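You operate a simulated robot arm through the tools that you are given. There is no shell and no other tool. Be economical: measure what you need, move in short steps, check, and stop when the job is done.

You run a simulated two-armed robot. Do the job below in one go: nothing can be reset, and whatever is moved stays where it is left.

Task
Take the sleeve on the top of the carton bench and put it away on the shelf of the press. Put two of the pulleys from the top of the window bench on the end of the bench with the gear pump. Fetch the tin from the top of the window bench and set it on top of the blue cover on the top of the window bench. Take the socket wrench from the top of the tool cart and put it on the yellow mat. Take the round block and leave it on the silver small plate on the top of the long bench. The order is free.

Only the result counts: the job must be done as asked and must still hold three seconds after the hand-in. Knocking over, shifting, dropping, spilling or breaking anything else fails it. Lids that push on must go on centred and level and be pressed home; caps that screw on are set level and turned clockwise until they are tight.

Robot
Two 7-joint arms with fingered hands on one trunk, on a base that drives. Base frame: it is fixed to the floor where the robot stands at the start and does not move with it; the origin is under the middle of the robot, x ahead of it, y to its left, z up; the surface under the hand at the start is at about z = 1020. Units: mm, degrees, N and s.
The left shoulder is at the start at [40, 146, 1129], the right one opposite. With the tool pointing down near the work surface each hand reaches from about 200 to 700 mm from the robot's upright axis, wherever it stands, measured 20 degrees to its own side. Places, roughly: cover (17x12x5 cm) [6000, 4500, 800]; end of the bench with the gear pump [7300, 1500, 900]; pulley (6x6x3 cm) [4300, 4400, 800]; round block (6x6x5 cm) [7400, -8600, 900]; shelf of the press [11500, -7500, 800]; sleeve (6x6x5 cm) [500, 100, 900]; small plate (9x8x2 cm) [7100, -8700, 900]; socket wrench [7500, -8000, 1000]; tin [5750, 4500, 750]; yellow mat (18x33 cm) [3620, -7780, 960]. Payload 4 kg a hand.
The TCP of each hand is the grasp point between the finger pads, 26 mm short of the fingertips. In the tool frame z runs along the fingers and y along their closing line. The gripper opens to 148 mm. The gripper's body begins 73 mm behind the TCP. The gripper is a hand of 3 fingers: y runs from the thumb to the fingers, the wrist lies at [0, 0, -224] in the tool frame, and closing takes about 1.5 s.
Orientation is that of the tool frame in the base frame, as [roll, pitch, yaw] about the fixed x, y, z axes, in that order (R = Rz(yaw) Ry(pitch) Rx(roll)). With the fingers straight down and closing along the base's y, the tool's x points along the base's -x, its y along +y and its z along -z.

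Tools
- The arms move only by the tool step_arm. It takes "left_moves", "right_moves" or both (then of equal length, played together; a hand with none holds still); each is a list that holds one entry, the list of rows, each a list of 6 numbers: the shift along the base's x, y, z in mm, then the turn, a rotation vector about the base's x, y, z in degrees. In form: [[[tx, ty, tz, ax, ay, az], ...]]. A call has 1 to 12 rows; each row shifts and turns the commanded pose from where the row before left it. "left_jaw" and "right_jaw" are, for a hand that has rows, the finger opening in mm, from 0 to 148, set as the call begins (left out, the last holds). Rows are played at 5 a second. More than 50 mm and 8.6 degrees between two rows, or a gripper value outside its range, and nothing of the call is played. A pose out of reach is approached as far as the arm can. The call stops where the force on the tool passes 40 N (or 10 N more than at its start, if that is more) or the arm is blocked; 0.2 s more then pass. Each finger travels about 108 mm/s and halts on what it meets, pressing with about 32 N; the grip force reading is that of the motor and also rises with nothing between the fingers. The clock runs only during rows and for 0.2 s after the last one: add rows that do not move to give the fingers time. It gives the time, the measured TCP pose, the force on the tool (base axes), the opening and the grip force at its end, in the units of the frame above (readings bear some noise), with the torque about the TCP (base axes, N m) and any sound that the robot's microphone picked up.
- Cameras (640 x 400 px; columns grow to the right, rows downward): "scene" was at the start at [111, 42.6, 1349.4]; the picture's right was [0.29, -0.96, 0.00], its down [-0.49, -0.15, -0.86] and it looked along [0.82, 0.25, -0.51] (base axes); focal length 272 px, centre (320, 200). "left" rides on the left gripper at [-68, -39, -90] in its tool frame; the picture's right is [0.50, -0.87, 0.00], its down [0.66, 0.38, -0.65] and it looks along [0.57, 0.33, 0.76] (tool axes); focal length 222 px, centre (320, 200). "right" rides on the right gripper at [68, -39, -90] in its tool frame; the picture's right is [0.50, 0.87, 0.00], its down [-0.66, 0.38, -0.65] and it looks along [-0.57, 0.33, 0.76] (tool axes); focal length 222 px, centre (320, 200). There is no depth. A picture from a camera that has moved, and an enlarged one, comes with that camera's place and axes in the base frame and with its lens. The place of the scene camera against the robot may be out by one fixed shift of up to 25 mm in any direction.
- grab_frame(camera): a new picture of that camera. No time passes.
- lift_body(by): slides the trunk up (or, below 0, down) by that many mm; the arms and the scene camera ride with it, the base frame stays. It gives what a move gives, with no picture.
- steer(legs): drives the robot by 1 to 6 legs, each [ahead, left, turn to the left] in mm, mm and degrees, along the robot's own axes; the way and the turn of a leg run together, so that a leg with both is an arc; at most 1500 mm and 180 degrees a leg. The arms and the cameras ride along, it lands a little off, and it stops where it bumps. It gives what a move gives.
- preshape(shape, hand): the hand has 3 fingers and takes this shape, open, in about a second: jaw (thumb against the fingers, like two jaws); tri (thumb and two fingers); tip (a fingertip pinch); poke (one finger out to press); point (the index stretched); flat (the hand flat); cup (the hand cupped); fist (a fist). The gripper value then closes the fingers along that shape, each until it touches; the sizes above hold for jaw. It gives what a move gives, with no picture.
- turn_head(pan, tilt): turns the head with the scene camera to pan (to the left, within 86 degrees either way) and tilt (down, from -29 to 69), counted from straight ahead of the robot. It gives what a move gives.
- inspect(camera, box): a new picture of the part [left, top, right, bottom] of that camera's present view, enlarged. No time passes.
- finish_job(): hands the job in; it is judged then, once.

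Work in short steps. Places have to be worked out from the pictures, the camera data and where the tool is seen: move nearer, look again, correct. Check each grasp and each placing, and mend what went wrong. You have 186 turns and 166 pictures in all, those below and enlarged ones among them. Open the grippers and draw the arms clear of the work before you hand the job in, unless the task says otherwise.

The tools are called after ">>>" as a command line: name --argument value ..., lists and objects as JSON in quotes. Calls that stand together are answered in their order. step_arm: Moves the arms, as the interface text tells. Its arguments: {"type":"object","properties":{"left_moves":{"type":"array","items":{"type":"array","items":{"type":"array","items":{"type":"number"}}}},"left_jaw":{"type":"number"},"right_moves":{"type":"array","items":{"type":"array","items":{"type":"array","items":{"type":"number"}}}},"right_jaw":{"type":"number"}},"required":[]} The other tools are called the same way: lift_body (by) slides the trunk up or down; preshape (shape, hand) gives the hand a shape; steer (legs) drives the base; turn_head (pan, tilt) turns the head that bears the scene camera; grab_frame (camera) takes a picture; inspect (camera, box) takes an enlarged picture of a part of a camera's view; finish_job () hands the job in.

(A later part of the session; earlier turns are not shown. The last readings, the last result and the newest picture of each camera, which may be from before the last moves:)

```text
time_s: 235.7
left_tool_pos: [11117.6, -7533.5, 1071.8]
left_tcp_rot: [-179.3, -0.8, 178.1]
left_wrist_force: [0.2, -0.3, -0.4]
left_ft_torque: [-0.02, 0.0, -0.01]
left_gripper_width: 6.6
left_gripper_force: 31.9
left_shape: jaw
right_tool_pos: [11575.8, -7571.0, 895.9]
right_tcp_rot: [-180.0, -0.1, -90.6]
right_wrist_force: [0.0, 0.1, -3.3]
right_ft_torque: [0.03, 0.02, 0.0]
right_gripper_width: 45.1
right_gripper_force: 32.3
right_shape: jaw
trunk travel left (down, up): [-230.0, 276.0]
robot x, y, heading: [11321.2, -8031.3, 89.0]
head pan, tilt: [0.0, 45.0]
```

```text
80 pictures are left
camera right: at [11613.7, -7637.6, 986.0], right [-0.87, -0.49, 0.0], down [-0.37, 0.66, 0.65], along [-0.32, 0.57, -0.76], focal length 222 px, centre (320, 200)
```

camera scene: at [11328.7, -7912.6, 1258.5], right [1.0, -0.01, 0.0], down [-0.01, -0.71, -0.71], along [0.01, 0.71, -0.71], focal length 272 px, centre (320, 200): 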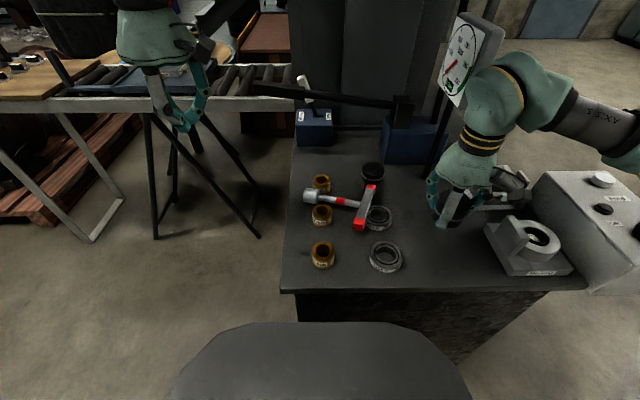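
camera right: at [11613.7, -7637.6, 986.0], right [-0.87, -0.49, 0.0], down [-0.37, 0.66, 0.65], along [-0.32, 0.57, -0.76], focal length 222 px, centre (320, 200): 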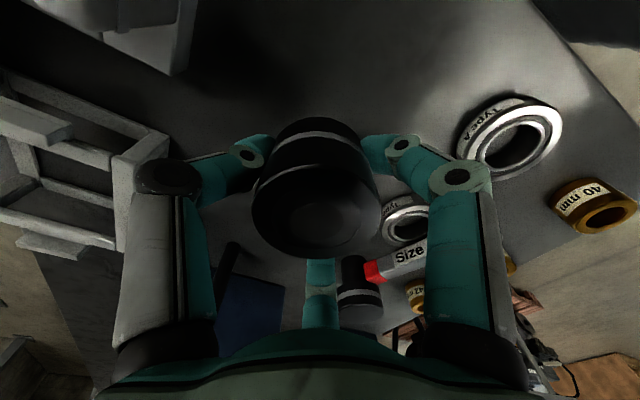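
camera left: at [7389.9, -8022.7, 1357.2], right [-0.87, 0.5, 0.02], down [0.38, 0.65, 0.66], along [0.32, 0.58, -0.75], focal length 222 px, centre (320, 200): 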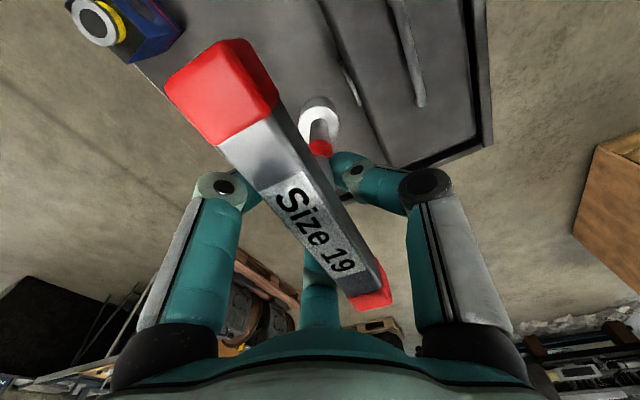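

The spot is free. I move 8 mm west and lower toward the shelf.

>>> step_arm --right_moves '[[[-8, 0, -15, 0, 0, 0], [0, 0, -20, 0, 0, 0], [0, 0, -15, 0, 0, 0], [0, 0, -4, 0, 0, 0], [0, 0, 0, 0, 0, 0]]]'

>>> step_arm --right_moves '[[[0, 0, -2, 0, 0, 0], [0, 0, -2, 0, 0, 0], [0, 0, -2, 0, 0, 0], [0, 0, 0, 0, 0, 0]]]'

>>> inspect --camera "scene" --box '[380, 130, 560, 280]'

```text
time_s: 236.8
left_tool_pos: [11116.1, -7536.3, 1073.9]
left_tcp_rot: [-179.5, -0.7, 178.1]
left_wrist_force: [-0.4, -0.4, -1.1]
left_ft_torque: [0.01, 0.0, -0.04]
left_gripper_width: 6.8
left_gripper_force: 31.7
left_shape: jaw
right_tool_pos: [11567.9, -7570.2, 846.9]
right_tcp_rot: [179.9, 0.6, -90.8]
right_wrist_force: [3.1, 2.1, 35.5]
right_ft_torque: [-0.16, -0.53, 0.11]
right_gripper_width: 46.8
right_gripper_force: 32.1
right_shape: jaw
trunk travel left (down, up): [-230.0, 276.0]
robot x, y, heading: [11325.2, -8030.1, 89.1]
head pan, tilt: [0.0, 45.0]
```

```text
time_s: 237.3
left_tool_pos: [11116.9, -7535.6, 1075.0]
left_tcp_rot: [-179.3, -0.7, 178.2]
left_wrist_force: [0.8, 1.1, 0.1]
left_ft_torque: [0.04, 0.03, 0.0]
left_gripper_width: 6.7
left_gripper_force: 31.8
left_shape: jaw
right_tool_pos: [11569.5, -7569.1, 845.5]
right_tcp_rot: [179.6, 0.6, -90.9]
right_wrist_force: [-0.5, -8.6, 19.2]
right_ft_torque: [-0.26, -0.26, -0.12]
right_gripper_width: 47.7
right_gripper_force: 31.4
right_shape: jaw
trunk travel left (down, up): [-230.0, 276.0]
robot x, y, heading: [11321.3, -8031.9, 89.2]
head pan, tilt: [0.0, 45.0]
stopped in row 2 (right hand): the force on the tool passed its limit at 48 N (the readings are from after the stop); the commanded pose is now the measured one
```

```text
2.67 times, centred on (470, 205) of scene
camera zoom: at [11328.1, -7914.6, 1258.5], right [1.0, -0.01, 0.0], down [-0.01, -0.71, -0.71], along [0.01, 0.71, -0.71], focal length 724 px, centre (-80, 187)
```

zoom: 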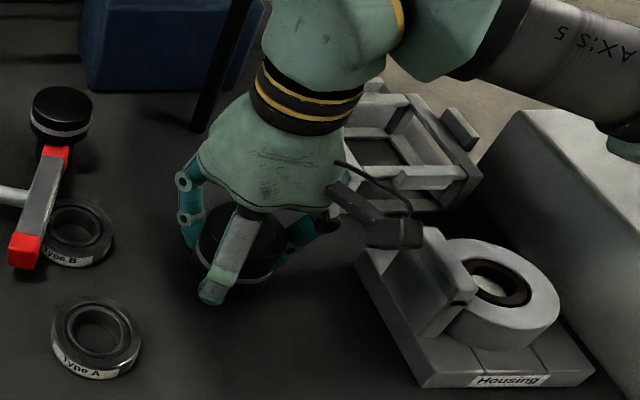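

The sleeve is in contact with the shelf. I ease off, open to 85 mm and lift straight up.

>>> step_arm --right_moves '[[[0, 0, 1, 0, 0, 0], [0, 0, 0, 0, 0, 0]]]'

>>> step_arm --right_moves '[[[0, 0, 0, 0, 0, 0], [0, 0, 0, 0, 0, 0], [0, 0, 0, 0, 0, 0], [0, 0, 10, 0, 0, 0], [0, 0, 20, 0, 0, 0], [0, 0, 25, 0, 0, 0], [0, 0, 20, 0, 0, 0], [0, 0, 0, 0, 0, 0]]]' --right_jaw 85

>>> inspect --camera "scene" --box '[280, 130, 560, 300]'

```text
time_s: 237.9
left_tool_pos: [11116.7, -7536.1, 1073.0]
left_tcp_rot: [-179.5, -0.8, 178.2]
left_wrist_force: [0.3, -0.3, 0.2]
left_ft_torque: [0.01, 0.03, 0.01]
left_gripper_width: 6.7
left_gripper_force: 31.7
left_shape: jaw
right_tool_pos: [11569.7, -7569.5, 846.7]
right_tcp_rot: [179.8, 0.5, -90.7]
right_wrist_force: [-1.8, -6.4, 15.5]
right_ft_torque: [-0.21, -0.11, -0.08]
right_gripper_width: 48.0
right_gripper_force: 32.0
right_shape: jaw
trunk travel left (down, up): [-230.0, 276.0]
robot x, y, heading: [11325.5, -8029.7, 89.4]
head pan, tilt: [0.0, 45.0]
```

```text
time_s: 239.7
left_tool_pos: [11117.3, -7534.1, 1072.4]
left_tcp_rot: [-179.3, -0.8, 178.2]
left_wrist_force: [0.5, 0.4, -0.3]
left_ft_torque: [-0.02, 0.03, 0.02]
left_gripper_width: 6.5
left_gripper_force: 31.5
left_shape: jaw
right_tool_pos: [11568.6, -7567.9, 919.0]
right_tcp_rot: [179.7, 0.5, -90.7]
right_wrist_force: [0.9, -0.2, -0.8]
right_ft_torque: [0.0, 0.0, 0.06]
right_gripper_width: 84.4
right_gripper_force: 0.3
right_shape: jaw
trunk travel left (down, up): [-230.0, 276.0]
robot x, y, heading: [11323.4, -8030.9, 89.0]
head pan, tilt: [0.0, 45.0]
```

```text
2.29 times, centred on (420, 215) of scene
camera zoom: at [11328.6, -7912.6, 1258.5], right [1.0, -0.01, 0.0], down [-0.01, -0.71, -0.71], along [0.01, 0.71, -0.71], focal length 621 px, centre (91, 166)
```

zoom: 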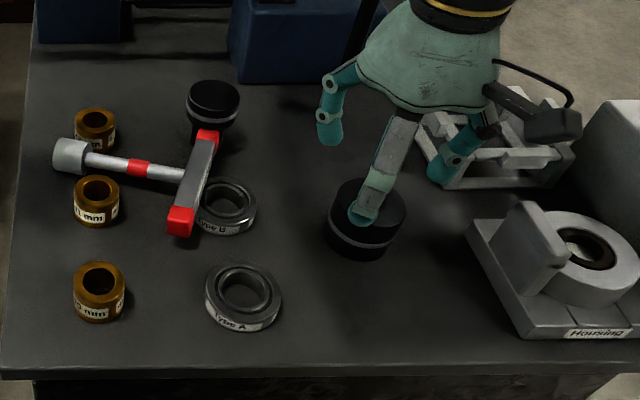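

The sleeve stands well on the shelf. Next I retrieve the wrench with the right hand: thumb east and the two fingers west, across the T-bar centre near [11431,-7503]. I move above it first.

>>> step_arm --right_moves '[[[0, 0, 20, 0, 0, 0], [-34, 16, 5, 0, 0, -6], [-34, 16, 0, 0, 0, -6], [-34, 16, 0, 0, 0, -5.5], [-34, 16, 0, 0, 0, 0], [0, 0, 0, 0, 0, 0]]]'

>>> grab_frame --camera "right"

>>> inspect --camera "scene" --box '[280, 130, 560, 300]'

```text
time_s: 241.1
left_tool_pos: [11119.3, -7534.3, 1073.0]
left_tcp_rot: [-179.4, -0.8, 178.2]
left_wrist_force: [-1.1, 0.4, -0.3]
left_ft_torque: [-0.03, -0.02, -0.02]
left_gripper_width: 7.0
left_gripper_force: 32.6
left_shape: jaw
right_tool_pos: [11433.1, -7503.4, 944.8]
right_tcp_rot: [179.8, 0.5, -108.4]
right_wrist_force: [0.1, -0.2, -0.1]
right_ft_torque: [-0.02, 0.01, 0.02]
right_gripper_width: 84.6
right_gripper_force: 0.0
right_shape: jaw
trunk travel left (down, up): [-230.0, 276.0]
robot x, y, heading: [11322.2, -8030.1, 89.3]
head pan, tilt: [0.0, 45.0]
```

```text
77 pictures are left
camera right: at [11448.3, -7580.5, 1034.7], right [-0.98, -0.2, 0.0], down [-0.15, 0.73, 0.66], along [-0.13, 0.65, -0.75], focal length 222 px, centre (320, 200)
```

right: 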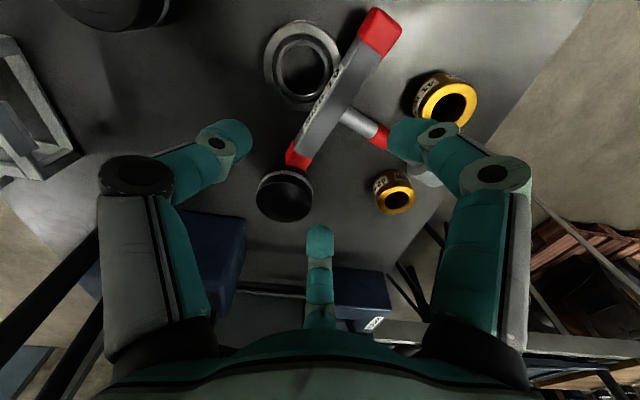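

```text
2.29 times, centred on (420, 215) of scene
camera zoom: at [11329.5, -7913.1, 1258.6], right [1.0, -0.01, 0.0], down [-0.01, -0.71, -0.71], along [0.01, 0.71, -0.71], focal length 621 px, centre (91, 166)
```

zoom: 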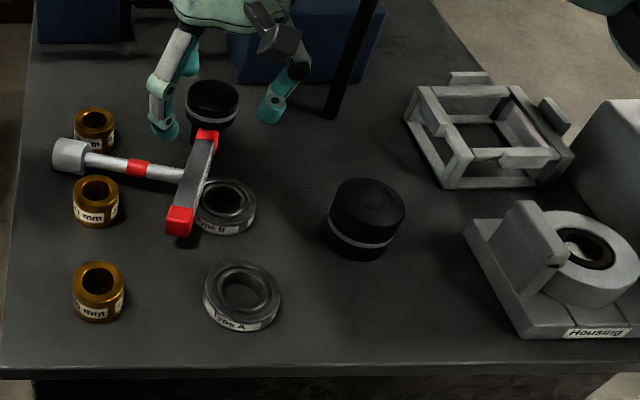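

From this view the bar centre is at about (11427,-7521), with its axis a few degrees off. I correct position and yaw, go down to z≈880 (tips above the ring) and check.

>>> step_arm --right_moves '[[[-3, -9, -15, 0, 0, -3.3], [-3, -9, -20, 0, 0, 0], [0, 0, -20, 0, 0, 0], [0, 0, -10, 0, 0, 0], [0, 0, 0, 0, 0, 0]]]'

>>> grab_frame --camera "right"

>>> inspect --camera "scene" --box '[280, 130, 480, 290]'

```text
time_s: 242.3
left_tool_pos: [11116.8, -7534.4, 1071.9]
left_tcp_rot: [-179.4, -0.8, 178.2]
left_wrist_force: [-0.2, 0.1, 0.8]
left_ft_torque: [-0.02, -0.02, 0.0]
left_gripper_width: 6.8
left_gripper_force: 32.5
left_shape: jaw
right_tool_pos: [11428.5, -7521.9, 879.7]
right_tcp_rot: [180.0, 0.5, -111.5]
right_wrist_force: [-0.2, 0.1, 0.0]
right_ft_torque: [0.0, 0.04, 0.0]
right_gripper_width: 84.4
right_gripper_force: 0.0
right_shape: jaw
trunk travel left (down, up): [-230.0, 276.0]
robot x, y, heading: [11321.5, -8030.1, 89.1]
head pan, tilt: [0.0, 45.0]
```

```text
75 pictures are left
camera right: at [11437.8, -7598.3, 970.5], right [-0.99, -0.15, 0.0], down [-0.11, 0.74, 0.66], along [-0.09, 0.65, -0.75], focal length 222 px, centre (320, 200)
```

right: 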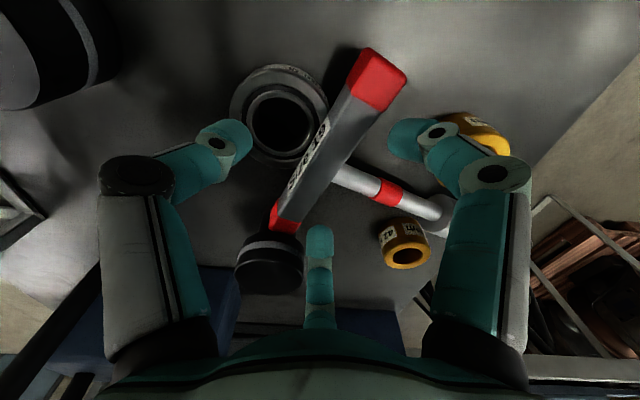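

```text
2.50 times, centred on (380, 210) of scene
camera zoom: at [11328.3, -7912.7, 1258.6], right [1.0, -0.01, 0.0], down [-0.01, -0.71, -0.71], along [0.01, 0.71, -0.71], focal length 679 px, centre (170, 175)
```

zoom: 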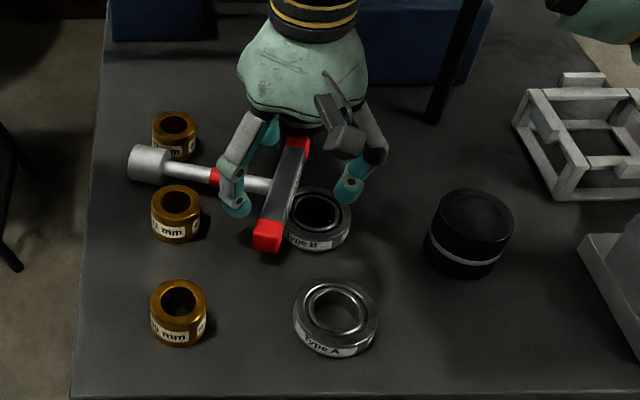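

The bar lies beside the ring with little room for the thumb, so a narrower pinch on the shaft would be better. I try the "tip" shape on the free left hand to see its geometry.

>>> preshape --hand "left" --shape "tip"

>>> grab_frame --camera "left"

>>> step_arm --left_moves '[[[0, 0, 0, 0, 0, 0], [0, 0, 0, 0, 0, 0], [0, 0, 0, 0, 0, 0], [0, 0, 0, 0, 0, 0], [0, 0, 0, 0, 0, 0], [0, 0, 0, 0, 0, 0]]]' --left_jaw 15

>>> grab_frame --camera "left"

```text
time_s: 243.2
left_tool_pos: [11117.0, -7533.7, 1072.1]
left_tcp_rot: [-179.4, -0.8, 178.1]
left_wrist_force: [-0.6, 0.0, -0.8]
left_ft_torque: [0.0, 0.04, 0.02]
left_gripper_width: 148.2
left_gripper_force: 0.0
left_shape: tip
right_tool_pos: [11426.5, -7520.7, 880.4]
right_tcp_rot: [179.9, 0.5, -111.6]
right_wrist_force: [-0.5, 0.5, -0.2]
right_ft_torque: [-0.01, 0.0, 0.0]
right_gripper_width: 84.2
right_gripper_force: 0.1
right_shape: jaw
trunk travel left (down, up): [-230.0, 276.0]
robot x, y, heading: [11324.0, -8033.0, 89.3]
head pan, tilt: [0.0, 45.0]
```

```text
73 pictures are left
camera left: at [11185.9, -7574.8, 1163.5], right [-0.53, -0.85, 0.02], down [-0.63, 0.41, 0.66], along [-0.57, 0.34, -0.75], focal length 222 px, centre (320, 200)
```

left: 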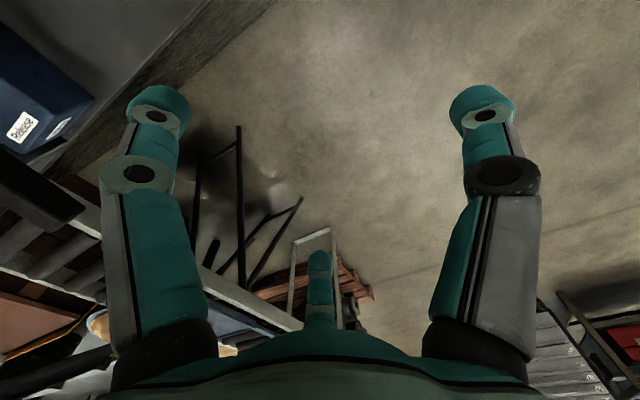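

```text
time_s: 244.6
left_tool_pos: [11116.8, -7533.7, 1072.3]
left_tcp_rot: [-179.2, -0.8, 178.2]
left_wrist_force: [0.0, 0.2, -0.1]
left_ft_torque: [-0.01, -0.01, -0.05]
left_gripper_width: 15.1
left_gripper_force: 0.1
left_shape: tip
right_tool_pos: [11426.9, -7520.4, 880.4]
right_tcp_rot: [180.0, 0.6, -111.6]
right_wrist_force: [-0.6, 0.6, 0.4]
right_ft_torque: [0.01, 0.03, 0.01]
right_gripper_width: 84.6
right_gripper_force: 0.0
right_shape: jaw
trunk travel left (down, up): [-230.0, 276.0]
robot x, y, heading: [11323.2, -8027.6, 89.0]
head pan, tilt: [0.0, 45.0]
```

```text
72 pictures are left
camera left: at [11185.9, -7574.8, 1163.5], right [-0.53, -0.85, 0.02], down [-0.63, 0.41, 0.66], along [-0.57, 0.34, -0.75], focal length 222 px, centre (320, 200)
```

left: 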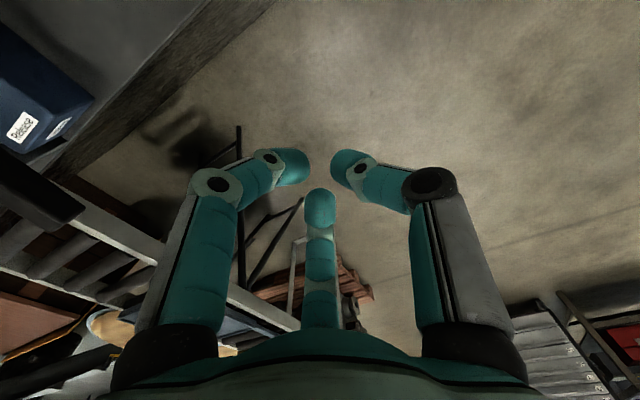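

"Tip" has the same three-way layout, so the bar straddle stays the best option: two fingers in the corners beside the shaft and the thumb above the low ring. I shift 6 mm north and go down carefully, watching for contact.

>>> step_arm --right_moves '[[[2, 6, -5, 0, 0, 0], [0, 0, -5, 0, 0, 0], [0, 0, -4, 0, 0, 0], [0, 0, 0, 0, 0, 0]]]'

>>> step_arm --right_moves '[[[0, 0, -3, 0, 0, 0], [0, 0, -3, 0, 0, 0], [0, 0, 0, 0, 0, 0]]]'

>>> grab_frame --camera "right"

>>> inspect --camera "scene" --box '[280, 130, 480, 290]'

```text
time_s: 245.6
left_tool_pos: [11117.7, -7534.8, 1073.3]
left_tcp_rot: [-179.4, -0.8, 178.1]
left_wrist_force: [0.6, 0.8, -0.5]
left_ft_torque: [-0.02, -0.02, -0.02]
left_gripper_width: 15.2
left_gripper_force: 0.1
left_shape: tip
right_tool_pos: [11428.2, -7516.5, 865.3]
right_tcp_rot: [179.9, 0.5, -111.5]
right_wrist_force: [0.4, 0.3, -0.3]
right_ft_torque: [-0.03, -0.01, 0.01]
right_gripper_width: 84.4
right_gripper_force: 0.0
right_shape: jaw
trunk travel left (down, up): [-230.0, 276.0]
robot x, y, heading: [11325.2, -8030.9, 89.3]
head pan, tilt: [0.0, 45.0]
```

```text
time_s: 246.4
left_tool_pos: [11117.3, -7537.3, 1073.3]
left_tcp_rot: [-179.5, -0.9, 178.1]
left_wrist_force: [0.2, -0.2, 0.3]
left_ft_torque: [0.0, 0.01, 0.03]
left_gripper_width: 15.5
left_gripper_force: 0.0
left_shape: tip
right_tool_pos: [11429.4, -7516.3, 862.1]
right_tcp_rot: [179.6, 0.9, -111.6]
right_wrist_force: [1.3, 4.2, 30.6]
right_ft_torque: [-0.57, -1.55, 0.3]
right_gripper_width: 84.1
right_gripper_force: 0.1
right_shape: jaw
trunk travel left (down, up): [-230.0, 276.0]
robot x, y, heading: [11324.4, -8033.1, 89.2]
head pan, tilt: [0.0, 45.0]
```

```text
71 pictures are left
camera right: at [11439.5, -7593.7, 952.4], right [-0.99, -0.15, 0.0], down [-0.11, 0.74, 0.67], along [-0.1, 0.66, -0.75], focal length 222 px, centre (320, 200)
```

right: 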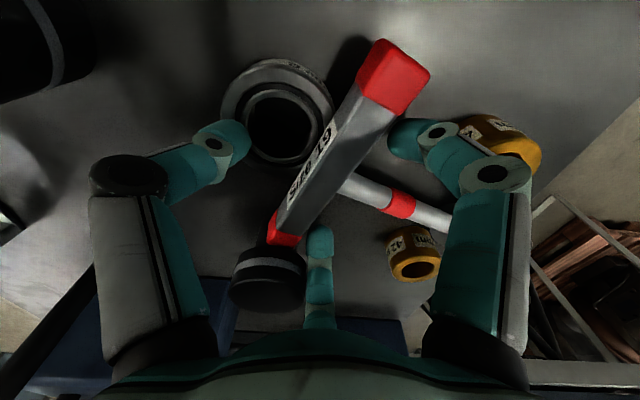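

```text
2.50 times, centred on (380, 210) of scene
camera zoom: at [11327.7, -7914.9, 1259.0], right [1.0, -0.01, 0.0], down [-0.01, -0.71, -0.71], along [0.01, 0.71, -0.71], focal length 679 px, centre (170, 175)
```

zoom: 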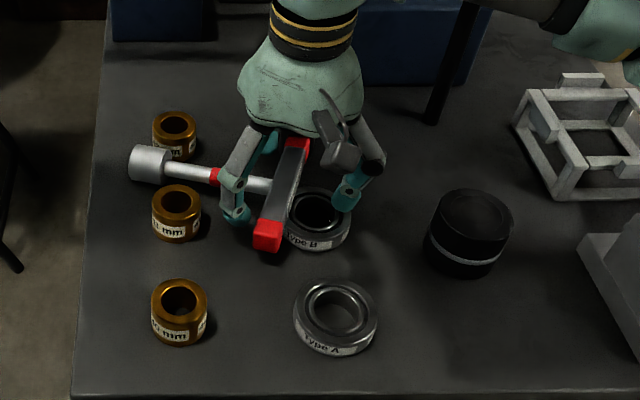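

The thumb is just touching the ring at z 862. I rise 6 mm and close step by step, watching the forces.

>>> step_arm --right_moves '[[[0, 0, 6, 0, 0, 0], [0, 0, 0, 0, 0, 0]]]'

>>> step_arm --right_moves '[[[0, 0, 0, 0, 0, 0], [0, 0, 0, 0, 0, 0], [0, 0, 0, 0, 0, 0]]]' --right_jaw 55

>>> grab_frame --camera "right"

```text
time_s: 247.0
left_tool_pos: [11117.0, -7535.9, 1072.3]
left_tcp_rot: [-179.4, -0.7, 178.2]
left_wrist_force: [0.2, 0.4, -0.4]
left_ft_torque: [0.02, 0.02, 0.01]
left_gripper_width: 15.6
left_gripper_force: 0.0
left_shape: tip
right_tool_pos: [11429.1, -7516.5, 864.0]
right_tcp_rot: [-180.0, 0.4, -111.7]
right_wrist_force: [-0.7, 1.8, 3.8]
right_ft_torque: [-0.02, -0.17, 0.03]
right_gripper_width: 83.8
right_gripper_force: 0.1
right_shape: jaw
trunk travel left (down, up): [-230.0, 276.0]
robot x, y, heading: [11321.2, -8032.7, 89.1]
head pan, tilt: [0.0, 45.0]
```

```text
time_s: 247.8
left_tool_pos: [11117.4, -7534.7, 1072.7]
left_tcp_rot: [-179.5, -0.8, 178.1]
left_wrist_force: [0.1, -1.0, -0.8]
left_ft_torque: [-0.04, 0.04, 0.02]
left_gripper_width: 15.5
left_gripper_force: 0.1
left_shape: tip
right_tool_pos: [11429.8, -7515.3, 864.3]
right_tcp_rot: [179.9, 0.5, -111.6]
right_wrist_force: [-0.1, -0.6, 0.0]
right_ft_torque: [-0.05, -0.03, -0.03]
right_gripper_width: 55.9
right_gripper_force: 0.1
right_shape: jaw
trunk travel left (down, up): [-230.0, 276.0]
robot x, y, heading: [11321.3, -8029.5, 89.5]
head pan, tilt: [0.0, 45.0]
```

```text
69 pictures are left
camera right: at [11440.3, -7593.0, 955.1], right [-0.99, -0.15, 0.0], down [-0.11, 0.74, 0.66], along [-0.09, 0.65, -0.75], focal length 222 px, centre (320, 200)
```

right: 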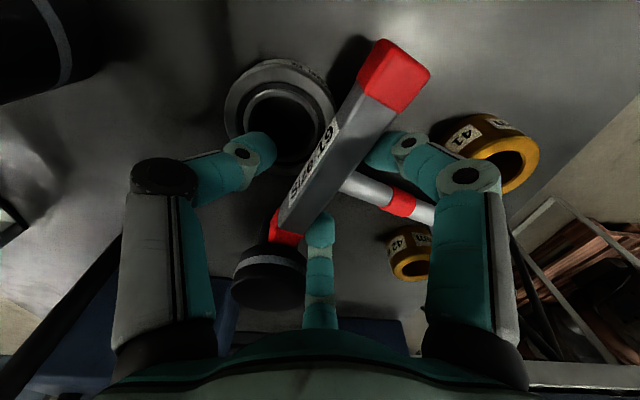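

There is no contact force and the digits are moving in on the bar. I close fully.

>>> step_arm --right_moves '[[[0, 0, 0, 0, 0, 0], [0, 0, 0, 0, 0, 0], [0, 0, 0, 0, 0, 0], [0, 0, 0, 0, 0, 0], [0, 0, 0, 0, 0, 0]]]' --right_jaw 10

>>> grab_frame --camera "right"

>>> inspect --camera "scene" --box '[280, 130, 480, 290]'

```text
time_s: 249.0
left_tool_pos: [11117.0, -7533.7, 1072.5]
left_tcp_rot: [-179.3, -0.8, 178.2]
left_wrist_force: [0.5, -0.4, -0.4]
left_ft_torque: [0.04, 0.01, 0.03]
left_gripper_width: 15.4
left_gripper_force: 0.0
left_shape: tip
right_tool_pos: [11428.8, -7515.0, 864.9]
right_tcp_rot: [179.8, 0.5, -111.7]
right_wrist_force: [-0.5, -3.4, -0.9]
right_ft_torque: [-0.16, -0.16, 0.0]
right_gripper_width: 22.7
right_gripper_force: 31.7
right_shape: jaw
trunk travel left (down, up): [-230.0, 276.0]
robot x, y, heading: [11322.8, -8031.7, 89.3]
head pan, tilt: [0.0, 45.0]
```

```text
68 pictures are left
camera right: at [11440.3, -7593.1, 955.2], right [-0.99, -0.15, 0.0], down [-0.11, 0.74, 0.66], along [-0.09, 0.65, -0.75], focal length 222 px, centre (320, 200)
```

right: 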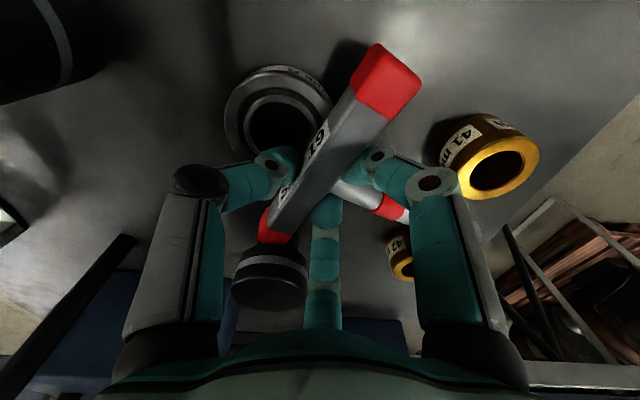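

```text
2.50 times, centred on (380, 210) of scene
camera zoom: at [11328.4, -7912.8, 1258.5], right [1.0, -0.01, 0.0], down [-0.01, -0.71, -0.71], along [0.01, 0.71, -0.71], focal length 679 px, centre (170, 175)
```

zoom: 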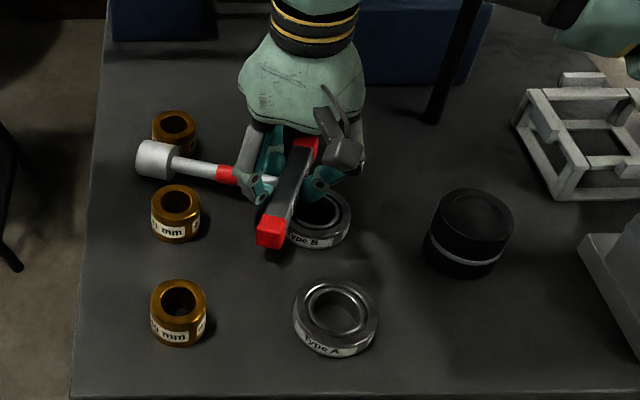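

The bar is gripped (22.7 mm, 32 N). I lift straight up slowly.

>>> step_arm --right_moves '[[[0, 0, 8, 0, 0, 0], [0, 0, 10, 0, 0, 0], [0, 0, 20, 0, 0, 0], [0, 0, 25, 0, 0, 0], [0, 0, 25, 0, 0, 0], [0, 0, 0, 0, 0, 0]]]'

>>> grab_frame --camera "right"

>>> inspect --camera "scene" --box '[270, 100, 560, 300]'

```text
time_s: 250.4
left_tool_pos: [11117.6, -7533.0, 1071.0]
left_tcp_rot: [-179.4, -0.8, 178.3]
left_wrist_force: [0.6, -0.4, 0.1]
left_ft_torque: [0.05, -0.01, -0.02]
left_gripper_width: 15.2
left_gripper_force: 0.0
left_shape: tip
right_tool_pos: [11430.0, -7515.8, 952.9]
right_tcp_rot: [-180.0, 0.6, -111.6]
right_wrist_force: [0.0, 0.5, -3.3]
right_ft_torque: [-0.08, -0.15, -0.02]
right_gripper_width: 22.0
right_gripper_force: 32.1
right_shape: jaw
trunk travel left (down, up): [-230.0, 276.0]
robot x, y, heading: [11319.9, -8028.8, 89.3]
head pan, tilt: [0.0, 45.0]
```

```text
66 pictures are left
camera right: at [11440.2, -7593.4, 1042.6], right [-0.99, -0.15, 0.0], down [-0.11, 0.74, 0.66], along [-0.09, 0.65, -0.75], focal length 222 px, centre (320, 200)
```

right: 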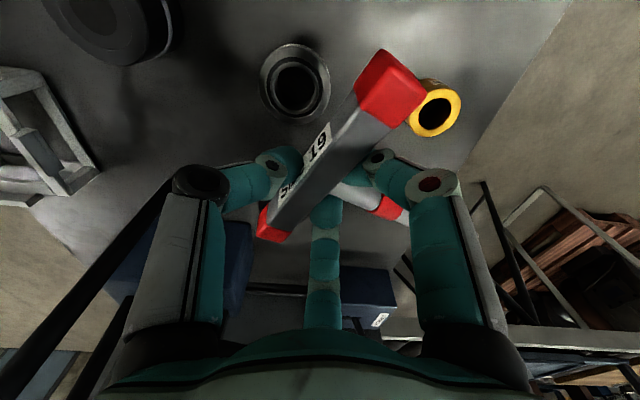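

```text
2.00 times, centred on (415, 200) of scene
camera zoom: at [11328.5, -7912.1, 1258.5], right [1.0, -0.01, 0.0], down [-0.01, -0.71, -0.71], along [0.01, 0.71, -0.71], focal length 543 px, centre (130, 200)
```

zoom: 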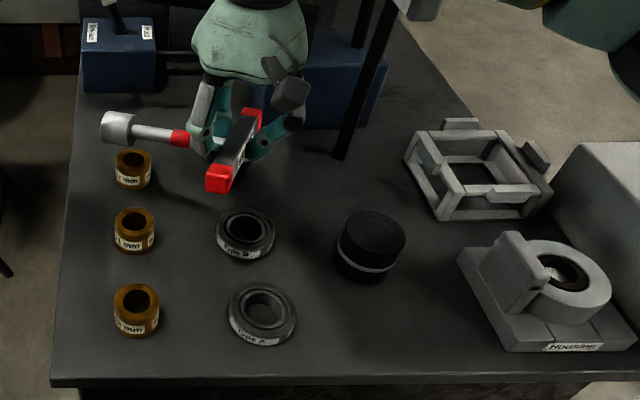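

The wrench came free and the rings and bushings are still in place. I withdraw south from under the head.

>>> step_arm --right_moves '[[[0, -40, 0, 0, 0, 0], [0, -45, 0, 0, 0, 0], [0, -45, 0, 0, 0, 0], [5, -45, 0, 0, 0, 0], [15, -45, 0, 0, 0, 0], [20, -40, 10, 0, 0, 0], [20, -20, 40, 0, 0, 0], [0, 0, 45, 0, 0, 0], [0, 0, 0, 0, 0, 0]]]'

>>> grab_frame --camera "scene"

>>> grab_frame --camera "right"

```text
time_s: 252.4
left_tool_pos: [11117.3, -7533.8, 1072.4]
left_tcp_rot: [-179.2, -0.8, 178.1]
left_wrist_force: [-0.9, 0.3, -0.6]
left_ft_torque: [0.0, -0.04, -0.01]
left_gripper_width: 15.5
left_gripper_force: 0.1
left_shape: tip
right_tool_pos: [11486.2, -7785.9, 1053.5]
right_tcp_rot: [179.9, 0.4, -111.6]
right_wrist_force: [0.4, 0.0, -3.2]
right_ft_torque: [-0.09, -0.17, -0.02]
right_gripper_width: 22.0
right_gripper_force: 32.4
right_shape: jaw
right hand out of reach, approached as far as the arm can: row 6
trunk travel left (down, up): [-230.0, 276.0]
robot x, y, heading: [11321.7, -8030.7, 89.2]
head pan, tilt: [0.0, 45.0]
```

```text
64 pictures are left
camera scene: at [11328.7, -7912.0, 1258.5], right [1.0, -0.01, 0.0], down [-0.01, -0.71, -0.71], along [0.01, 0.71, -0.71], focal length 272 px, centre (320, 200)
```

scene: 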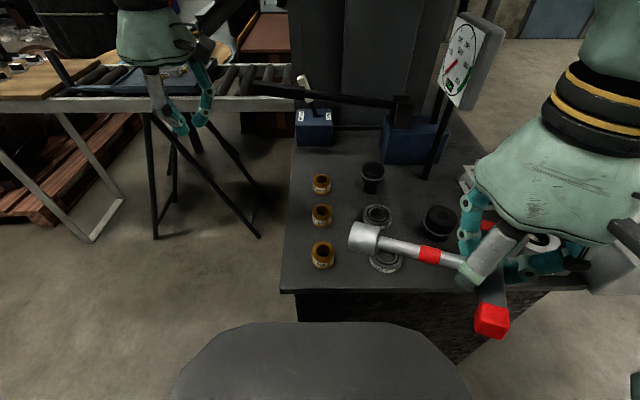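

```text
63 pictures are left
camera right: at [11499.0, -7864.4, 1143.9], right [-0.99, -0.15, 0.0], down [-0.11, 0.74, 0.66], along [-0.09, 0.65, -0.75], focal length 222 px, centre (320, 200)
```

right: 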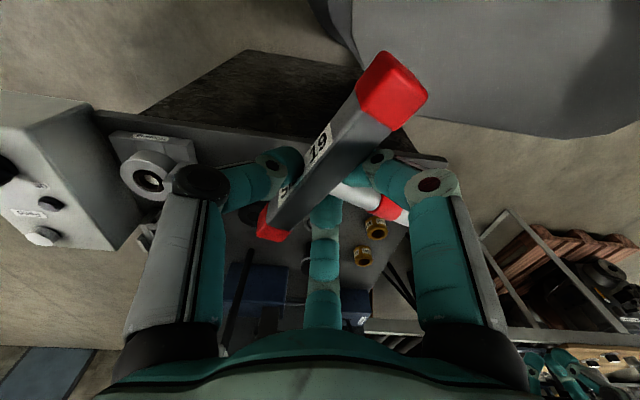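

All parts on the press shelf are in place and the wrench is held securely. I tuck the left hand in, then drive back west past the cart toward the yellow mat.

>>> step_arm --left_moves '[[[0, -45, 20, 0, 0, 0], [0, -45, 20, 0, 0, 0], [0, -45, 20, 0, 0, 0], [0, -20, 20, 0, 0, 0], [0, 0, 0, 0, 0, 0]]]'

>>> preshape --hand "left" --shape "jaw"

>>> steer --legs '[[-150, 0, 0], [0, 0, 90.8], [1500, 0, 0], [700, 0, 0], [1100, -900, 0], [1250, 0, 0]]'

>>> turn_head --pan 0 --tilt 12

>>> grab_frame --camera "scene"

```text
time_s: 253.6
left_tool_pos: [11116.3, -7690.6, 1153.1]
left_tcp_rot: [-179.3, -0.9, 178.2]
left_wrist_force: [-0.7, -0.3, -0.3]
left_ft_torque: [-0.03, -0.01, -0.01]
left_gripper_width: 15.1
left_gripper_force: 0.0
left_shape: tip
right_tool_pos: [11486.6, -7786.8, 1054.2]
right_tcp_rot: [179.9, 0.5, -111.7]
right_wrist_force: [0.9, -0.1, -3.0]
right_ft_torque: [-0.09, -0.18, 0.0]
right_gripper_width: 22.2
right_gripper_force: 32.2
right_shape: jaw
trunk travel left (down, up): [-230.0, 276.0]
robot x, y, heading: [11322.3, -8032.5, 89.1]
head pan, tilt: [0.0, 45.0]
```

```text
time_s: 254.5
left_tool_pos: [11116.3, -7689.4, 1153.8]
left_tcp_rot: [-179.3, -0.8, 178.2]
left_wrist_force: [0.2, -0.7, -0.3]
left_ft_torque: [0.0, 0.03, 0.03]
left_gripper_width: 147.7
left_gripper_force: 0.0
left_shape: jaw
right_tool_pos: [11487.7, -7786.1, 1053.8]
right_tcp_rot: [179.9, 0.6, -111.6]
right_wrist_force: [0.7, 0.2, -2.8]
right_ft_torque: [-0.09, -0.22, 0.01]
right_gripper_width: 22.0
right_gripper_force: 31.9
right_shape: jaw
trunk travel left (down, up): [-230.0, 276.0]
robot x, y, heading: [11324.2, -8032.1, 89.4]
head pan, tilt: [0.0, 45.0]
```

```text
time_s: 282.6
left_tool_pos: [6493.5, -7335.9, 1153.1]
left_tcp_rot: [-179.3, -0.8, -92.8]
left_wrist_force: [-0.1, -0.1, 0.1]
left_ft_torque: [0.03, 0.04, 0.0]
left_gripper_width: 147.8
left_gripper_force: 0.1
left_shape: jaw
right_tool_pos: [6594.9, -6967.0, 1053.7]
right_tcp_rot: [179.9, 0.5, -22.4]
right_wrist_force: [0.6, -0.9, -2.5]
right_ft_torque: [0.2, -0.1, 0.02]
right_gripper_width: 22.2
right_gripper_force: 31.7
right_shape: jaw
trunk travel left (down, up): [-230.0, 276.0]
robot x, y, heading: [6838.9, -7136.9, 178.4]
head pan, tilt: [0.0, 45.0]
```

```text
time_s: 283.5
left_tool_pos: [6492.3, -7336.8, 1153.2]
left_tcp_rot: [-179.3, -0.8, -92.6]
left_wrist_force: [0.7, 0.2, -0.6]
left_ft_torque: [0.0, -0.01, -0.03]
left_gripper_width: 147.9
left_gripper_force: 0.1
left_shape: jaw
right_tool_pos: [6594.6, -6967.1, 1053.2]
right_tcp_rot: [179.8, 0.5, -22.4]
right_wrist_force: [0.0, -0.3, -3.3]
right_ft_torque: [0.16, -0.09, 0.01]
right_gripper_width: 22.1
right_gripper_force: 32.5
right_shape: jaw
trunk travel left (down, up): [-230.0, 276.0]
robot x, y, heading: [6835.8, -7140.1, 178.2]
head pan, tilt: [0.0, 12.0]
```

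```text
62 pictures are left
camera scene: at [6726.3, -7116.6, 1310.2], right [0.03, 1.0, 0.0], down [0.21, -0.01, -0.98], along [-0.98, 0.03, -0.21], focal length 272 px, centre (320, 200)
```

scene: 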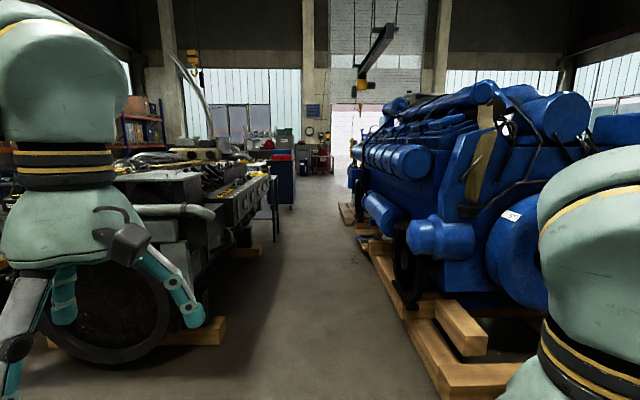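

The aisle between the gear machine and the engine is clear (y about -7690 to -6450). The mat should be on the machine's north side at x≈3620, so I drive there and turn to face it.

>>> steer --legs '[[0, 0, 1.7], [1500, 0, 0], [1500, 0, 0], [180, 0, 0], [0, 0, 90]]'

>>> turn_head --pan 0 --tilt 30

>>> grab_frame --camera "scene"

```text
time_s: 303.2
left_tool_pos: [3900.4, -7536.0, 1154.4]
left_tcp_rot: [-179.3, -0.8, 0.5]
left_wrist_force: [1.2, 0.2, -0.3]
left_ft_torque: [0.0, -0.01, 0.02]
left_gripper_width: 147.9
left_gripper_force: 0.1
left_shape: jaw
right_tool_pos: [3525.5, -7453.7, 1053.1]
right_tcp_rot: [179.9, 0.6, 70.7]
right_wrist_force: [0.1, 0.5, -2.8]
right_ft_torque: [0.09, 0.21, 0.02]
right_gripper_width: 21.9
right_gripper_force: 31.8
right_shape: jaw
trunk travel left (down, up): [-230.0, 276.0]
robot x, y, heading: [3682.5, -7203.7, -88.3]
head pan, tilt: [0.0, 12.0]
```

```text
time_s: 304.0
left_tool_pos: [3899.8, -7536.9, 1154.0]
left_tcp_rot: [-179.3, -0.7, 0.5]
left_wrist_force: [-0.1, -0.2, 0.6]
left_ft_torque: [0.01, 0.0, 0.04]
left_gripper_width: 147.8
left_gripper_force: 0.1
left_shape: jaw
right_tool_pos: [3525.8, -7451.8, 1052.9]
right_tcp_rot: [179.9, 0.5, 70.7]
right_wrist_force: [-0.3, 0.0, -3.1]
right_ft_torque: [0.08, 0.19, 0.0]
right_gripper_width: 22.1
right_gripper_force: 31.8
right_shape: jaw
trunk travel left (down, up): [-230.0, 276.0]
robot x, y, heading: [3682.6, -7196.2, -88.2]
head pan, tilt: [0.0, 30.0]
```

```text
61 pictures are left
camera scene: at [3688.0, -7298.5, 1281.2], right [-1.0, -0.03, 0.0], down [-0.01, 0.5, -0.87], along [0.02, -0.87, -0.5], focal length 272 px, centre (320, 200)
```

scene: 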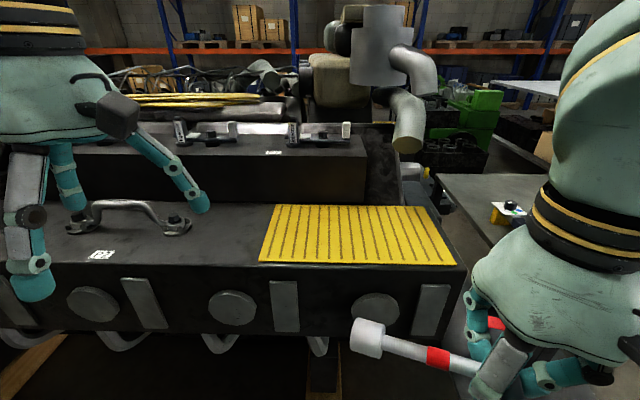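

The yellow mat is right ahead, centred near [3630,-7735]. I move up 120 mm and bring the right hand toward it, staying above it for a look.

>>> steer --legs '[[120, 0, 0]]'

>>> step_arm --right_moves '[[[15, -35, 15, 0, 0, 0], [15, -35, 10, 0, 0, 0], [15, -35, 5, 0, 0, 0], [10, -30, 0, 0, 0, 0], [0, 0, 0, 0, 0, 0]]]'

>>> grab_frame --camera "right"

>>> grab_frame --camera "scene"

```text
time_s: 305.2
left_tool_pos: [3903.9, -7656.8, 1154.1]
left_tcp_rot: [-179.4, -0.7, 0.5]
left_wrist_force: [0.8, -0.1, 0.2]
left_ft_torque: [-0.02, 0.0, -0.02]
left_gripper_width: 148.0
left_gripper_force: 0.1
left_shape: jaw
right_tool_pos: [3528.8, -7573.3, 1054.5]
right_tcp_rot: [180.0, 0.5, 70.6]
right_wrist_force: [0.0, -0.1, -2.7]
right_ft_torque: [0.07, 0.2, -0.01]
right_gripper_width: 21.9
right_gripper_force: 31.9
right_shape: jaw
trunk travel left (down, up): [-230.0, 276.0]
robot x, y, heading: [3683.2, -7324.9, -88.4]
head pan, tilt: [0.0, 30.0]
```

```text
time_s: 306.4
left_tool_pos: [3902.3, -7657.3, 1154.4]
left_tcp_rot: [-179.4, -0.8, 0.5]
left_wrist_force: [-0.2, 0.5, 0.3]
left_ft_torque: [-0.01, -0.04, -0.04]
left_gripper_width: 147.8
left_gripper_force: 0.0
left_shape: jaw
right_tool_pos: [3583.6, -7709.0, 1085.8]
right_tcp_rot: [179.7, 0.5, 70.7]
right_wrist_force: [0.3, 0.2, -3.0]
right_ft_torque: [0.1, 0.2, 0.03]
right_gripper_width: 22.0
right_gripper_force: 31.8
right_shape: jaw
trunk travel left (down, up): [-230.0, 276.0]
robot x, y, heading: [3686.8, -7321.9, -88.3]
head pan, tilt: [0.0, 30.0]
```

```text
60 pictures are left
camera right: at [3568.6, -7630.9, 1174.9], right [0.98, 0.19, 0.0], down [0.14, -0.74, 0.66], along [0.12, -0.65, -0.75], focal length 222 px, centre (320, 200)
```

right: 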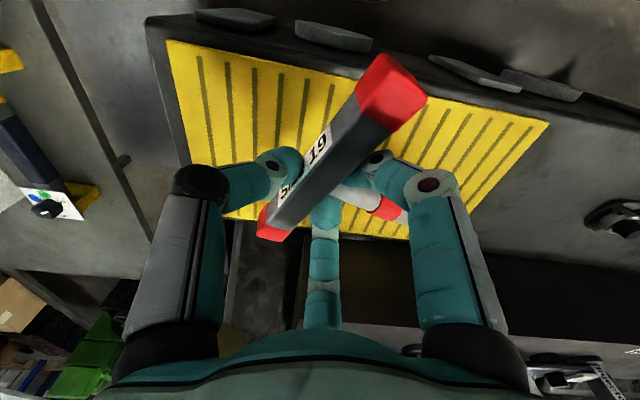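

```text
59 pictures are left
camera scene: at [3691.0, -7418.7, 1281.1], right [-1.0, -0.03, 0.0], down [-0.01, 0.5, -0.87], along [0.02, -0.87, -0.5], focal length 272 px, centre (320, 200)
```

scene: 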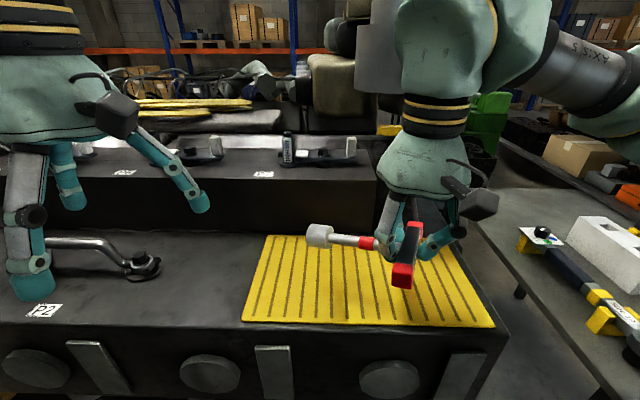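

Mat corners give its centre at (3625,-7767) with top z≈972. I shift so bar and shaft both lie within it, and lower until contact (expected TCP z≈1029).

>>> step_arm --right_moves '[[[-4, -28, -5, 0, 0, 0], [-4, -28, -10, 0, 0, 0], [0, 0, -18, 0, 0, 0], [0, 0, -10, 0, 0, 0], [0, 0, -4, 0, 0, 0], [0, 0, 0, 0, 0, 0]]]'

>>> step_arm --right_moves '[[[0, 0, -3, 0, 0, 0], [0, 0, -3, 0, 0, 0], [0, 0, 0, 0, 0, 0]]]'

>>> grab_frame --camera "scene"

```text
time_s: 307.8
left_tool_pos: [3903.9, -7656.3, 1154.5]
left_tcp_rot: [-179.4, -0.8, 0.5]
left_wrist_force: [-0.2, -0.1, -0.3]
left_ft_torque: [0.01, 0.02, 0.0]
left_gripper_width: 147.8
left_gripper_force: 0.1
left_shape: jaw
right_tool_pos: [3574.7, -7764.6, 1036.8]
right_tcp_rot: [179.9, 0.6, 70.8]
right_wrist_force: [-0.3, 0.3, -2.6]
right_ft_torque: [0.06, 0.2, 0.0]
right_gripper_width: 22.0
right_gripper_force: 32.2
right_shape: jaw
trunk travel left (down, up): [-230.0, 276.0]
robot x, y, heading: [3683.7, -7321.6, -88.1]
head pan, tilt: [0.0, 30.0]
```

```text
time_s: 308.6
left_tool_pos: [3903.5, -7656.5, 1153.0]
left_tcp_rot: [-179.5, -0.8, 0.5]
left_wrist_force: [-0.1, 0.0, -0.3]
left_ft_torque: [-0.01, -0.01, 0.01]
left_gripper_width: 147.8
left_gripper_force: 0.0
left_shape: jaw
right_tool_pos: [3575.4, -7764.6, 1029.8]
right_tcp_rot: [179.8, 0.5, 70.8]
right_wrist_force: [0.1, -0.7, -3.4]
right_ft_torque: [0.07, 0.13, -0.01]
right_gripper_width: 21.8
right_gripper_force: 32.2
right_shape: jaw
trunk travel left (down, up): [-230.0, 276.0]
robot x, y, heading: [3685.4, -7323.8, -88.5]
head pan, tilt: [0.0, 30.0]
```

```text
58 pictures are left
camera scene: at [3691.3, -7418.9, 1281.1], right [-1.0, -0.03, 0.0], down [-0.01, 0.5, -0.87], along [0.02, -0.87, -0.5], focal length 272 px, centre (320, 200)
```

scene: 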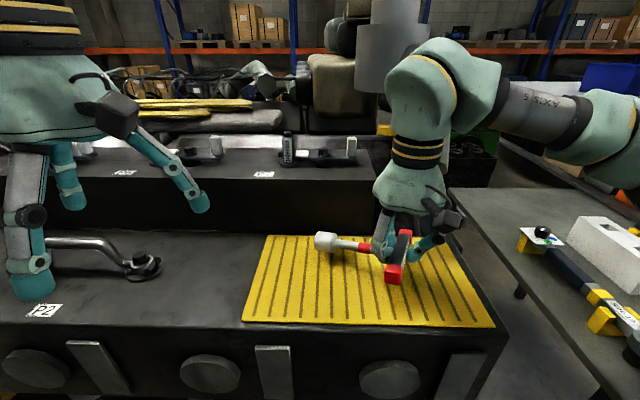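

No contact yet, so I continue lowering in small steps.

>>> step_arm --right_moves '[[[0, 0, -3, 0, 0, 0], [0, 0, -3, 0, 0, 0], [0, 0, 0, 0, 0, 0]]]'

>>> step_arm --right_moves '[[[0, 0, -3, 0, 0, 0], [0, 0, -3, 0, 0, 0], [0, 0, 0, 0, 0, 0]]]'

>>> inspect --camera "scene" --box '[240, 180, 500, 340]'

```text
time_s: 309.4
left_tool_pos: [3902.8, -7656.6, 1153.6]
left_tcp_rot: [-179.4, -0.8, 0.5]
left_wrist_force: [0.2, 0.7, 0.3]
left_ft_torque: [0.01, 0.0, -0.01]
left_gripper_width: 148.0
left_gripper_force: 0.0
left_shape: jaw
right_tool_pos: [3576.5, -7765.0, 1024.9]
right_tcp_rot: [179.9, 0.5, 70.7]
right_wrist_force: [0.0, -0.6, -3.3]
right_ft_torque: [0.07, 0.17, -0.01]
right_gripper_width: 22.1
right_gripper_force: 32.1
right_shape: jaw
trunk travel left (down, up): [-230.0, 276.0]
robot x, y, heading: [3685.9, -7326.0, -88.3]
head pan, tilt: [0.0, 30.0]
```

```text
time_s: 310.2
left_tool_pos: [3902.5, -7657.4, 1153.0]
left_tcp_rot: [-179.4, -0.9, 0.4]
left_wrist_force: [0.0, 0.2, -0.4]
left_ft_torque: [0.0, 0.0, -0.04]
left_gripper_width: 147.8
left_gripper_force: 0.0
left_shape: jaw
right_tool_pos: [3574.6, -7764.2, 1018.8]
right_tcp_rot: [180.0, 0.5, 70.7]
right_wrist_force: [0.8, -0.2, -3.0]
right_ft_torque: [0.07, 0.18, 0.03]
right_gripper_width: 21.9
right_gripper_force: 32.0
right_shape: jaw
trunk travel left (down, up): [-230.0, 276.0]
robot x, y, heading: [3680.9, -7325.6, -88.3]
head pan, tilt: [0.0, 30.0]
```

```text
2.46 times, centred on (370, 260) of scene
camera zoom: at [3691.3, -7418.9, 1281.1], right [-1.0, -0.03, 0.0], down [-0.01, 0.5, -0.87], along [0.02, -0.87, -0.5], focal length 669 px, centre (197, 52)
```

zoom: 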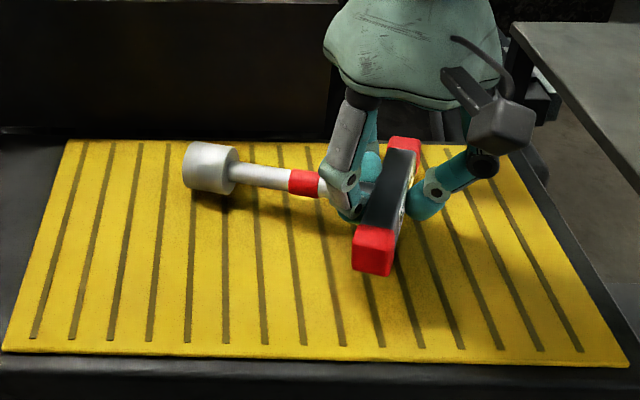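

>>> step_arm --right_moves '[[[0, 0, -3, 0, 0, 0], [0, 0, -3, 0, 0, 0], [0, 0, 0, 0, 0, 0]]]'

>>> step_arm --right_moves '[[[0, 0, -3, 0, 0, 0], [0, 0, -3, 0, 0, 0], [0, 0, 0, 0, 0, 0]]]'

>>> inspect --camera "scene" --box '[240, 180, 500, 340]'

```text
time_s: 311.0
left_tool_pos: [3903.3, -7656.4, 1154.1]
left_tcp_rot: [-179.3, -0.8, 0.6]
left_wrist_force: [0.7, 0.3, -0.3]
left_ft_torque: [-0.03, -0.01, -0.04]
left_gripper_width: 147.9
left_gripper_force: 0.0
left_shape: jaw
right_tool_pos: [3576.9, -7765.4, 1012.4]
right_tcp_rot: [179.9, 0.6, 70.7]
right_wrist_force: [-0.5, 0.4, -1.6]
right_ft_torque: [0.03, 0.1, -0.03]
right_gripper_width: 21.9
right_gripper_force: 31.9
right_shape: jaw
trunk travel left (down, up): [-230.0, 276.0]
robot x, y, heading: [3689.1, -7329.0, -88.5]
head pan, tilt: [0.0, 30.0]
```

```text
time_s: 311.8
left_tool_pos: [3903.6, -7656.8, 1153.9]
left_tcp_rot: [-179.4, -0.8, 0.5]
left_wrist_force: [0.1, 0.2, -0.5]
left_ft_torque: [0.02, -0.02, -0.01]
left_gripper_width: 148.0
left_gripper_force: 0.1
left_shape: jaw
right_tool_pos: [3575.3, -7764.9, 1008.0]
right_tcp_rot: [179.8, 0.5, 70.7]
right_wrist_force: [-0.9, -0.6, -0.6]
right_ft_torque: [-0.04, -0.02, -0.05]
right_gripper_width: 22.0
right_gripper_force: 32.0
right_shape: jaw
trunk travel left (down, up): [-230.0, 276.0]
robot x, y, heading: [3683.5, -7326.2, -88.6]
head pan, tilt: [0.0, 30.0]
```

```text
2.46 times, centred on (370, 260) of scene
camera zoom: at [3691.1, -7418.7, 1281.2], right [-1.0, -0.03, 0.0], down [-0.01, 0.5, -0.87], along [0.02, -0.87, -0.5], focal length 669 px, centre (197, 52)
```

zoom: 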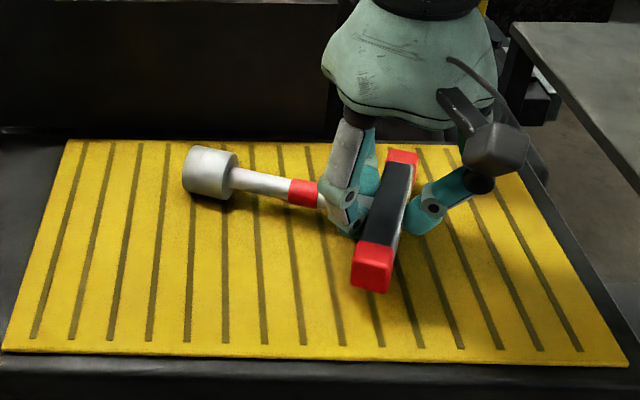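

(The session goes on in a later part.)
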